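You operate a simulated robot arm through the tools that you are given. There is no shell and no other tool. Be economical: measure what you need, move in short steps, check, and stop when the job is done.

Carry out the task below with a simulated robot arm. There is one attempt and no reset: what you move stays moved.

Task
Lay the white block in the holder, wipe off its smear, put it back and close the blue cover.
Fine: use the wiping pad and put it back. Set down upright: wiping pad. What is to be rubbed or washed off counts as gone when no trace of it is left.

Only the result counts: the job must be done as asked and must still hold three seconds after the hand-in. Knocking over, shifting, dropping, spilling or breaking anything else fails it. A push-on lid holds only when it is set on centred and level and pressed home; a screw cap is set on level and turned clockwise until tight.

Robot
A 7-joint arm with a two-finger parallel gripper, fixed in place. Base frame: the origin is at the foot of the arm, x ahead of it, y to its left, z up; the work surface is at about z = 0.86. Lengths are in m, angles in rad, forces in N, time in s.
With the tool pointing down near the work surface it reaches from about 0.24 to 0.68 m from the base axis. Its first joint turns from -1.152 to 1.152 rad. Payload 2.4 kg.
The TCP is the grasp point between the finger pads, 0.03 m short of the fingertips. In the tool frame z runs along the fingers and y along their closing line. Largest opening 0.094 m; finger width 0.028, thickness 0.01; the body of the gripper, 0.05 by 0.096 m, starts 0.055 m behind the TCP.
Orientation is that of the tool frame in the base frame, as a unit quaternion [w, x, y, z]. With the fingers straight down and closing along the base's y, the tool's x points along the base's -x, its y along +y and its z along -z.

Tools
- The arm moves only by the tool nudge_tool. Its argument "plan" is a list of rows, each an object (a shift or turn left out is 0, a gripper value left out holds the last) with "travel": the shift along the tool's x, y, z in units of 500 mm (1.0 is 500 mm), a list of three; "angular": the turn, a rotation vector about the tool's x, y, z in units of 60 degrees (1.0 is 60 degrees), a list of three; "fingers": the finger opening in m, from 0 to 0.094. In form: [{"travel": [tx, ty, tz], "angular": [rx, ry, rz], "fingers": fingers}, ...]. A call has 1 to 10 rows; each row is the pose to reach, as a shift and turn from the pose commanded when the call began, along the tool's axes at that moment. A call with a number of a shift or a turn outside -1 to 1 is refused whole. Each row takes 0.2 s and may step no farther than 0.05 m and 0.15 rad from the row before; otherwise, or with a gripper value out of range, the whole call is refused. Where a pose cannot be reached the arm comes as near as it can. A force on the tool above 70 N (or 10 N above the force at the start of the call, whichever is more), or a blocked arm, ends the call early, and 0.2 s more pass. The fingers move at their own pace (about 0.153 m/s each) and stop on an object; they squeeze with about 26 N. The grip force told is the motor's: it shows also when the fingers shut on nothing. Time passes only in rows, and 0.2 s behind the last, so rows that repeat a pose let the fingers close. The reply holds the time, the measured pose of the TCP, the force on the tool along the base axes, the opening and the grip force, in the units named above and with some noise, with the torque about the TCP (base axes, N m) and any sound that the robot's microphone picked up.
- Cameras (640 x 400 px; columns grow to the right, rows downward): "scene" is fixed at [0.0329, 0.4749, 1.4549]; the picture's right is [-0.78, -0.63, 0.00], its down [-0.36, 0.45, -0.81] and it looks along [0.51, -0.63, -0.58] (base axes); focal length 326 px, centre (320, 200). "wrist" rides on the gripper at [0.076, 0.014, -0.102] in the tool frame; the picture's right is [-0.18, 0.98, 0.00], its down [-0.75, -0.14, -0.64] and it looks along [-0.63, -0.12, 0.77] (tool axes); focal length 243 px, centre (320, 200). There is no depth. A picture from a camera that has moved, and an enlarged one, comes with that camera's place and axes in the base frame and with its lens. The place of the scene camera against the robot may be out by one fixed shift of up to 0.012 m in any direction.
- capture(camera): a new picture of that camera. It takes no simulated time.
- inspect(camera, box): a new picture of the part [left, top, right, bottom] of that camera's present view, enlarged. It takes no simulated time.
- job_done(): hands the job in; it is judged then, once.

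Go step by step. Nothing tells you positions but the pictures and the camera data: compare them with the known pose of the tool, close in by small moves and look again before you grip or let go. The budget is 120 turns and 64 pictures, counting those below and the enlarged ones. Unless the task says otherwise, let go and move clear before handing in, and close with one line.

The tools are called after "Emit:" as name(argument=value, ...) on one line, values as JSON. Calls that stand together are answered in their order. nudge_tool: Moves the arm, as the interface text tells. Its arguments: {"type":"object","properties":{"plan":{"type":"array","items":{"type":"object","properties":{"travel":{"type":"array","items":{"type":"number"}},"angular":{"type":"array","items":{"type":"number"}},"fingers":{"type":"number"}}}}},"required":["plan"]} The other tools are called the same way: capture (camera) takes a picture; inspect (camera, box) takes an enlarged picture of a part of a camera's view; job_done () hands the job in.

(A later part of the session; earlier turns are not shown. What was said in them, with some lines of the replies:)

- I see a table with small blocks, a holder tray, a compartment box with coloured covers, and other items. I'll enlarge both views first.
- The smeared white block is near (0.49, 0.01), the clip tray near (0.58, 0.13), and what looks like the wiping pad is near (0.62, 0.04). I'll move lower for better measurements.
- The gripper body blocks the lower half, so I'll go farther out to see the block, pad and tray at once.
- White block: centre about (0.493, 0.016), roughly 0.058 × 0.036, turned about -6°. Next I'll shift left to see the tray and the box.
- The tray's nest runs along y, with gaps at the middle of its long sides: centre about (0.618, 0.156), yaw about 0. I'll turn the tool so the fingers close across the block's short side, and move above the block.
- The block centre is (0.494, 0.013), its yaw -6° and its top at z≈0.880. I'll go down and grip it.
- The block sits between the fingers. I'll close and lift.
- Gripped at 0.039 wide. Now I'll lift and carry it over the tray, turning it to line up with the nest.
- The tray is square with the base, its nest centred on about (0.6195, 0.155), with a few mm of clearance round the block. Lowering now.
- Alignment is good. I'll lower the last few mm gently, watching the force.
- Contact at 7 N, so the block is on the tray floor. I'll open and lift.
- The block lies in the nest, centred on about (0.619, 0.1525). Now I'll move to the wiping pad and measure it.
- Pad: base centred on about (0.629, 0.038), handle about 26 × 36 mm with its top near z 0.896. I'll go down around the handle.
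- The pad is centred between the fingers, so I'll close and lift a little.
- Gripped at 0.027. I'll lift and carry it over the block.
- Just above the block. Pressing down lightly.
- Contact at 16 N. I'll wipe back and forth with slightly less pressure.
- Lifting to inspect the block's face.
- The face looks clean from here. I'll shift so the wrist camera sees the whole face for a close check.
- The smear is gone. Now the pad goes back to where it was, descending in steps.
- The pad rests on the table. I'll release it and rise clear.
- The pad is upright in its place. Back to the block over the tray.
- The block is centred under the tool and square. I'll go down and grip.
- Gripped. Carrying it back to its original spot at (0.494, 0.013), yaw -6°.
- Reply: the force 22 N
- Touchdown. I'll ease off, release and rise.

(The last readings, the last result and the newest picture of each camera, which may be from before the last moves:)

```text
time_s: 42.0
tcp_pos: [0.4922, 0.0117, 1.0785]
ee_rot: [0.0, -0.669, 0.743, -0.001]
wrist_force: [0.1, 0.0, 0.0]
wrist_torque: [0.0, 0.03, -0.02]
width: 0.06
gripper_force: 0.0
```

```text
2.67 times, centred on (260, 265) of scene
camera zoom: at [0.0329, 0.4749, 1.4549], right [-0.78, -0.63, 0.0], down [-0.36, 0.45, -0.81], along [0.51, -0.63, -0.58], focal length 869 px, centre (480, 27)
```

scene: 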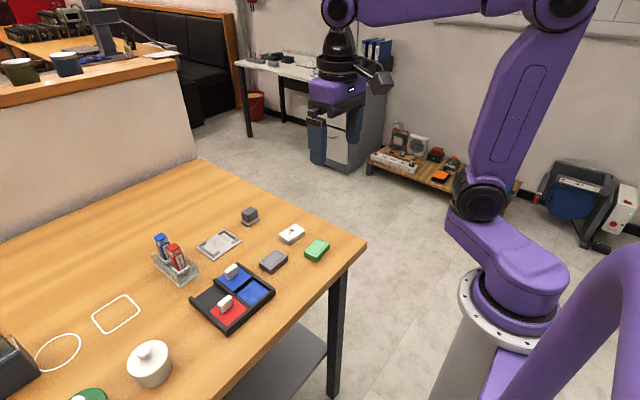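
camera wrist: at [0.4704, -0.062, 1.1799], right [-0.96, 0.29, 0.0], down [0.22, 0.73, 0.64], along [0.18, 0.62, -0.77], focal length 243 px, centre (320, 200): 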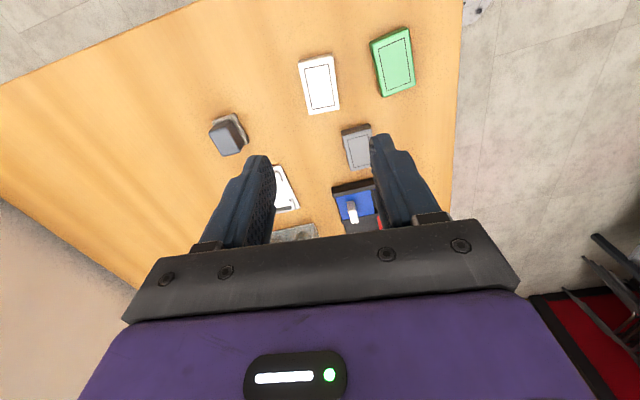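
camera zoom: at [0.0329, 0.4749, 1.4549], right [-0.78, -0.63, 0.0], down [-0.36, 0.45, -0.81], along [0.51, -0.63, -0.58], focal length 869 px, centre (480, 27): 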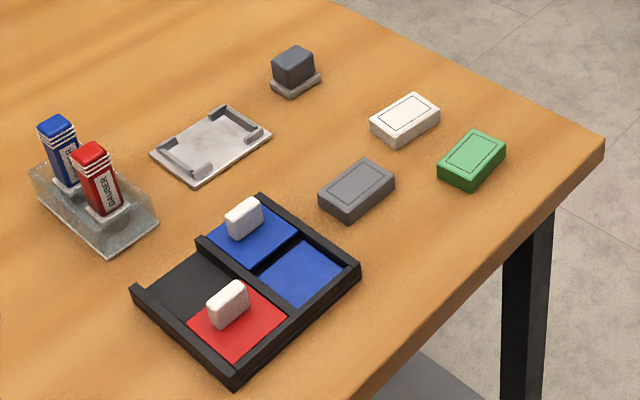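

Everything is back in place. Now the box: I'll move above the blue cover's white knob.

Emit:
nudge_tool(plan=[{"travel": [-0.09, 0.01, 0]}, {"travel": [-0.18, 0.02, 0]}, {"travel": [-0.27, 0.03, 0.04], "angular": [0, 0, -0.05]}, {"travel": [-0.34, 0.04, 0.1], "angular": [0, 0, -0.1]}, {"travel": [-0.377, 0.0457, 0.15], "angular": [0, 0, -0.1]}, {"travel": [-0.377, 0.0457, 0.15], "angular": [0, 0, -0.1]}])

Emit:
inspect(camera="wrist", box=[200, 20, 460, 190])

```text
time_s: 43.4
tcp_pos: [0.4903, 0.2033, 1.0019]
ee_rot: [0.0, -0.707, 0.707, -0.001]
wrist_force: [-0.4, -0.4, 0.5]
wrist_torque: [-0.01, 0.0, 0.01]
width: 0.06
gripper_force: 0.0
```

```text
2.35 times, centred on (330, 105) of wrist
camera zoom: at [0.4758, 0.1259, 1.1033], right [-0.98, 0.18, 0.0], down [0.14, 0.75, 0.64], along [0.12, 0.63, -0.77], focal length 571 px, centre (296, 424)
```

zoom: 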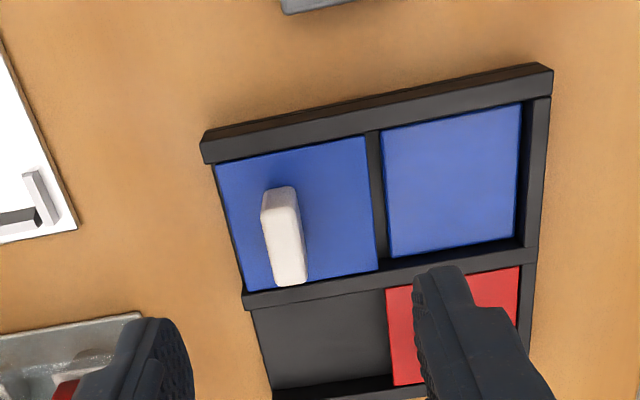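

Emit:
inspect(camera="wrist", box=[280, 80, 376, 150])

Emit:
inspect(camera="scene", box=[180, 250, 292, 340])

```text
5.71 times, centred on (328, 115) of wrist
camera zoom: at [0.4758, 0.1259, 1.1033], right [-0.98, 0.18, 0.0], down [0.14, 0.75, 0.64], along [0.12, 0.63, -0.77], focal length 1386 px, centre (274, 686)
```

zoom: 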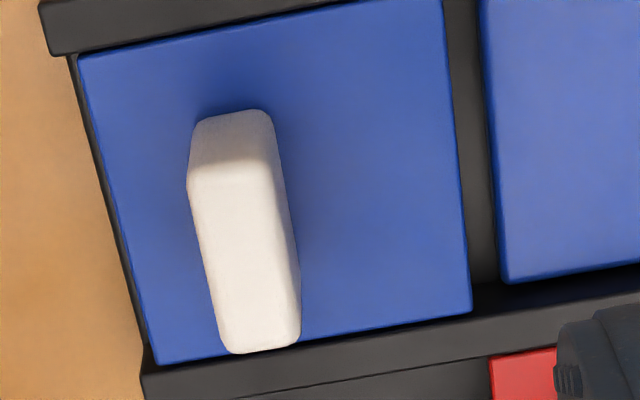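

```text
4.44 times, centred on (236, 295) of scene
camera zoom: at [0.0329, 0.4749, 1.4549], right [-0.78, -0.63, 0.0], down [-0.36, 0.45, -0.81], along [0.51, -0.63, -0.58], focal length 1449 px, centre (693, -222)
```

zoom: 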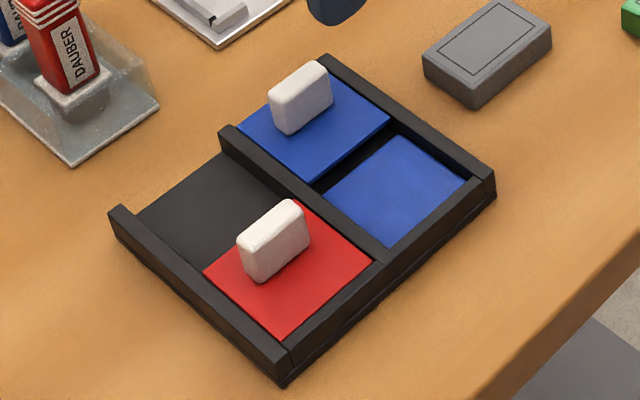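

Knob at about (0.4955, 0.2095), its top near z 0.902. The closed red cover shows the blue one must slide about 60 mm towards -x. I'll go down around the knob.

Emit:
nudge_tool(plan=[{"travel": [-0.0134, -0.011, 0.05], "fingers": 0.05}, {"travel": [-0.0134, -0.011, 0.12]}, {"travel": [-0.0134, -0.011, 0.179]}, {"travel": [-0.0134, -0.011, 0.179]}])

Emit:
inspect(camera="wrist", box=[200, 60, 440, 220])

```text
time_s: 44.4
tcp_pos: [0.4964, 0.2085, 0.9131]
ee_rot: [-0.001, -0.707, 0.707, -0.001]
wrist_force: [-1.1, 0.3, 0.9]
wrist_torque: [0.04, -0.04, 0.01]
width: 0.0503
gripper_force: 0.0
```

```text
2.50 times, centred on (320, 140) of wrist
camera zoom: at [0.4812, 0.1318, 1.0138], right [-0.98, 0.18, 0.0], down [0.14, 0.75, 0.64], along [0.12, 0.63, -0.77], focal length 606 px, centre (320, 350)
```

zoom: 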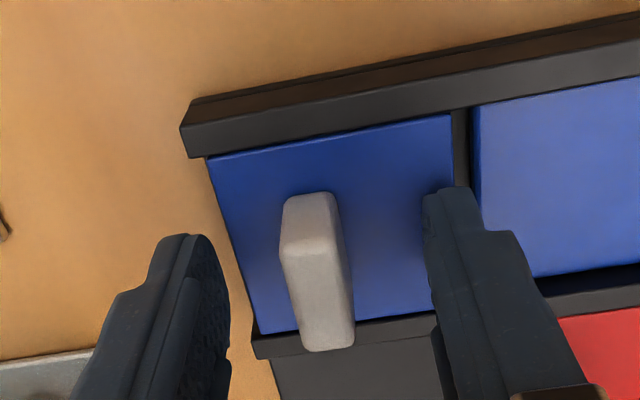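

The knob is between the fingers. Closing on it.

Emit:
nudge_tool(plan=[{"fingers": 0.004}, {"fingers": 0.004}, {"fingers": 0.004}])

```text
time_s: 45.2
tcp_pos: [0.4961, 0.209, 0.9125]
ee_rot: [-0.001, 0.707, -0.707, 0.0]
wrist_force: [1.2, 0.7, -4.3]
wrist_torque: [0.17, -0.05, -0.03]
width: 0.0119
gripper_force: 45.3
```

Sliding it towards -x in small steps.

Emit:
nudge_tool(plan=[{"travel": [0, 0.015, 0]}, {"travel": [0, 0.03, 0]}, {"travel": [0, 0.045, 0]}, {"travel": [0, 0.06, 0]}])

Emit:
inspect(camera="scene", box=[180, 250, 292, 340])

```text
time_s: 46.2
tcp_pos: [0.4665, 0.2081, 0.9122]
ee_rot: [-0.001, -0.707, 0.707, 0.0]
wrist_force: [0.2, 0.2, -2.1]
wrist_torque: [-0.17, 0.01, -0.03]
width: 0.012
gripper_force: 44.8
```

```text
4.44 times, centred on (236, 295) of scene
camera zoom: at [0.0329, 0.4749, 1.4549], right [-0.78, -0.63, 0.0], down [-0.36, 0.45, -0.81], along [0.51, -0.63, -0.58], focal length 1449 px, centre (693, -222)
```

zoom: 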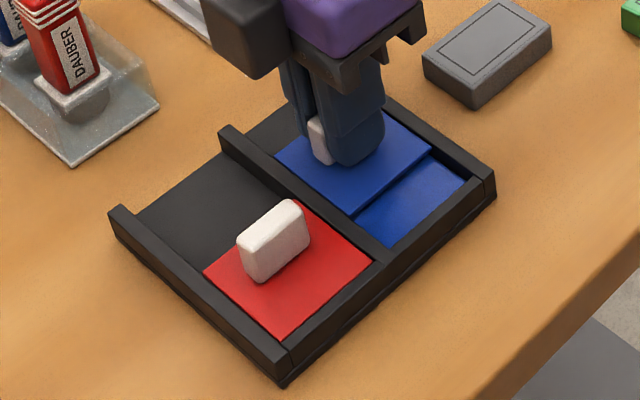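

The cover slides over the blue pad as expected. Continuing to the stop.

Emit:
nudge_tool(plan=[{"travel": [0, 0.015, 0]}, {"travel": [0, 0.03, 0]}, {"travel": [0, 0.045, 0]}, {"travel": [0, 0.056, 0]}, {"travel": [0, 0.06, 0]}])

Emit:
inspect(camera="scene", box=[180, 250, 292, 340])

```text
time_s: 47.4
tcp_pos: [0.4368, 0.2085, 0.9117]
ee_rot: [0.001, -0.707, 0.707, -0.001]
wrist_force: [10.2, -0.2, -14.6]
wrist_torque: [-0.86, -0.09, 0.05]
width: 0.0121
gripper_force: 45.0
```

```text
4.44 times, centred on (236, 295) of scene
camera zoom: at [0.0334, 0.475, 1.4549], right [-0.78, -0.63, 0.0], down [-0.36, 0.45, -0.81], along [0.51, -0.63, -0.58], focal length 1449 px, centre (693, -222)
```

zoom: 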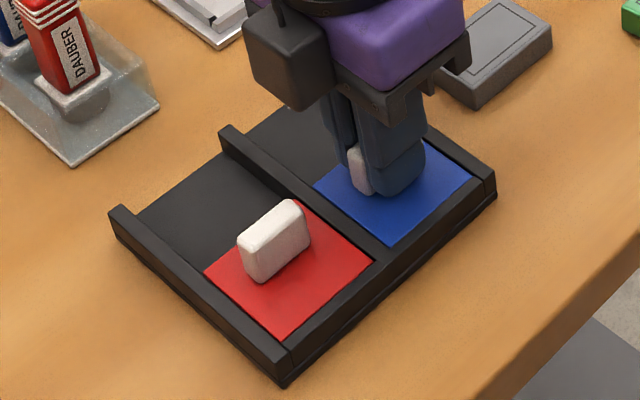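

The cover met its stop (10 N) and lines up with the closed red one. Releasing and rising.

Emit:
nudge_tool(plan=[{"fingers": 0.04}, {"fingers": 0.04}, {"travel": [0, 0, -0.05]}, {"travel": [0, 0, -0.13]}, {"travel": [0, 0, -0.22]}, {"travel": [0, 0, -0.28]}, {"travel": [0, 0, -0.28]}])

Emit:
inspect(camera="scene", box=[140, 190, 380, 340])

Emit:
capture(camera="wrist")

```text
time_s: 49.0
tcp_pos: [0.4371, 0.2085, 1.0519]
ee_rot: [0.001, -0.707, 0.707, 0.0]
wrist_force: [0.4, -1.0, -0.1]
wrist_torque: [-0.04, -0.02, 0.02]
width: 0.0398
gripper_force: 0.0
```

```text
2.67 times, centred on (260, 265) of scene
camera zoom: at [0.0329, 0.4749, 1.4549], right [-0.78, -0.63, 0.0], down [-0.36, 0.45, -0.81], along [0.51, -0.63, -0.58], focal length 869 px, centre (480, 27)
```

zoom: 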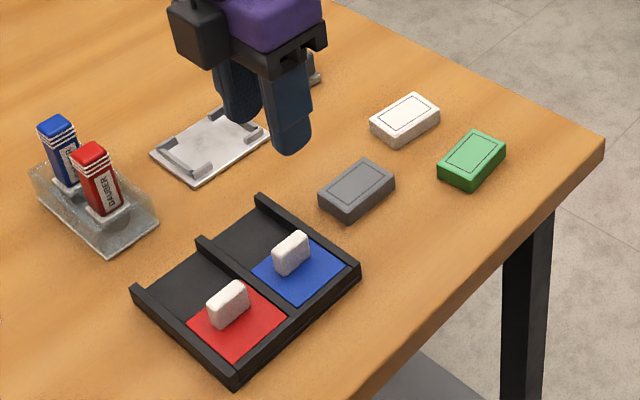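

```text
19 pictures are left
camera wrist: at [0.4224, 0.1316, 1.1542], right [-0.98, 0.18, 0.0], down [0.14, 0.75, 0.64], along [0.12, 0.63, -0.77], focal length 243 px, centre (320, 200)
```

wrist: 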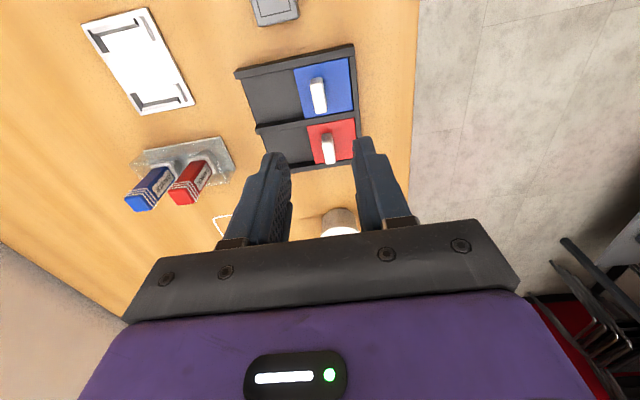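

Emit:
inspect(camera="wrist", box=[230, 40, 370, 130])

Emit:
inspect(camera="scene", box=[270, 215, 320, 250])

```text
4.44 times, centred on (300, 85) of wrist
camera zoom: at [0.4224, 0.1316, 1.1542], right [-0.98, 0.18, 0.0], down [0.14, 0.75, 0.64], along [0.12, 0.63, -0.77], focal length 1078 px, centre (409, 711)
```

zoom: 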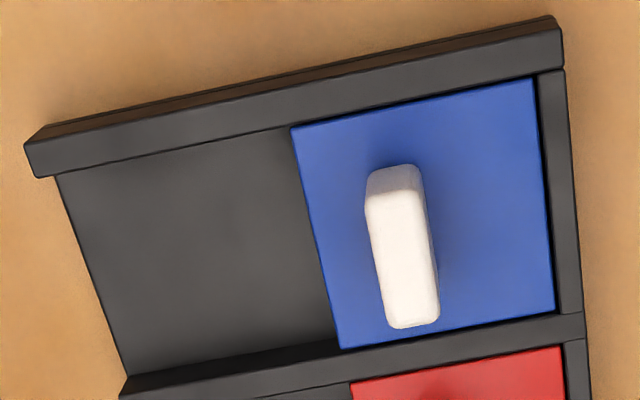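

```text
11.43 times, centred on (295, 232) of scene
camera zoom: at [0.0329, 0.4749, 1.4549], right [-0.78, -0.63, 0.0], down [-0.36, 0.45, -0.81], along [0.51, -0.63, -0.58], focal length 3726 px, centre (606, -171)
```

zoom: 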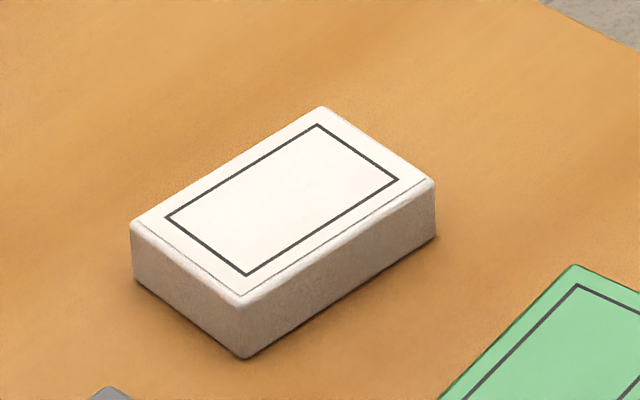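

The blue cover is fully closed, the white block is clean and back in place, the pad stands upright and the gripper is clear. Handing in.

Emit:
job_done()

```text
The job is handed in.
```

I wiped the white block clean in the holder and put it back in its place. The wiping pad is back upright, and the blue cover is closed against its stop.
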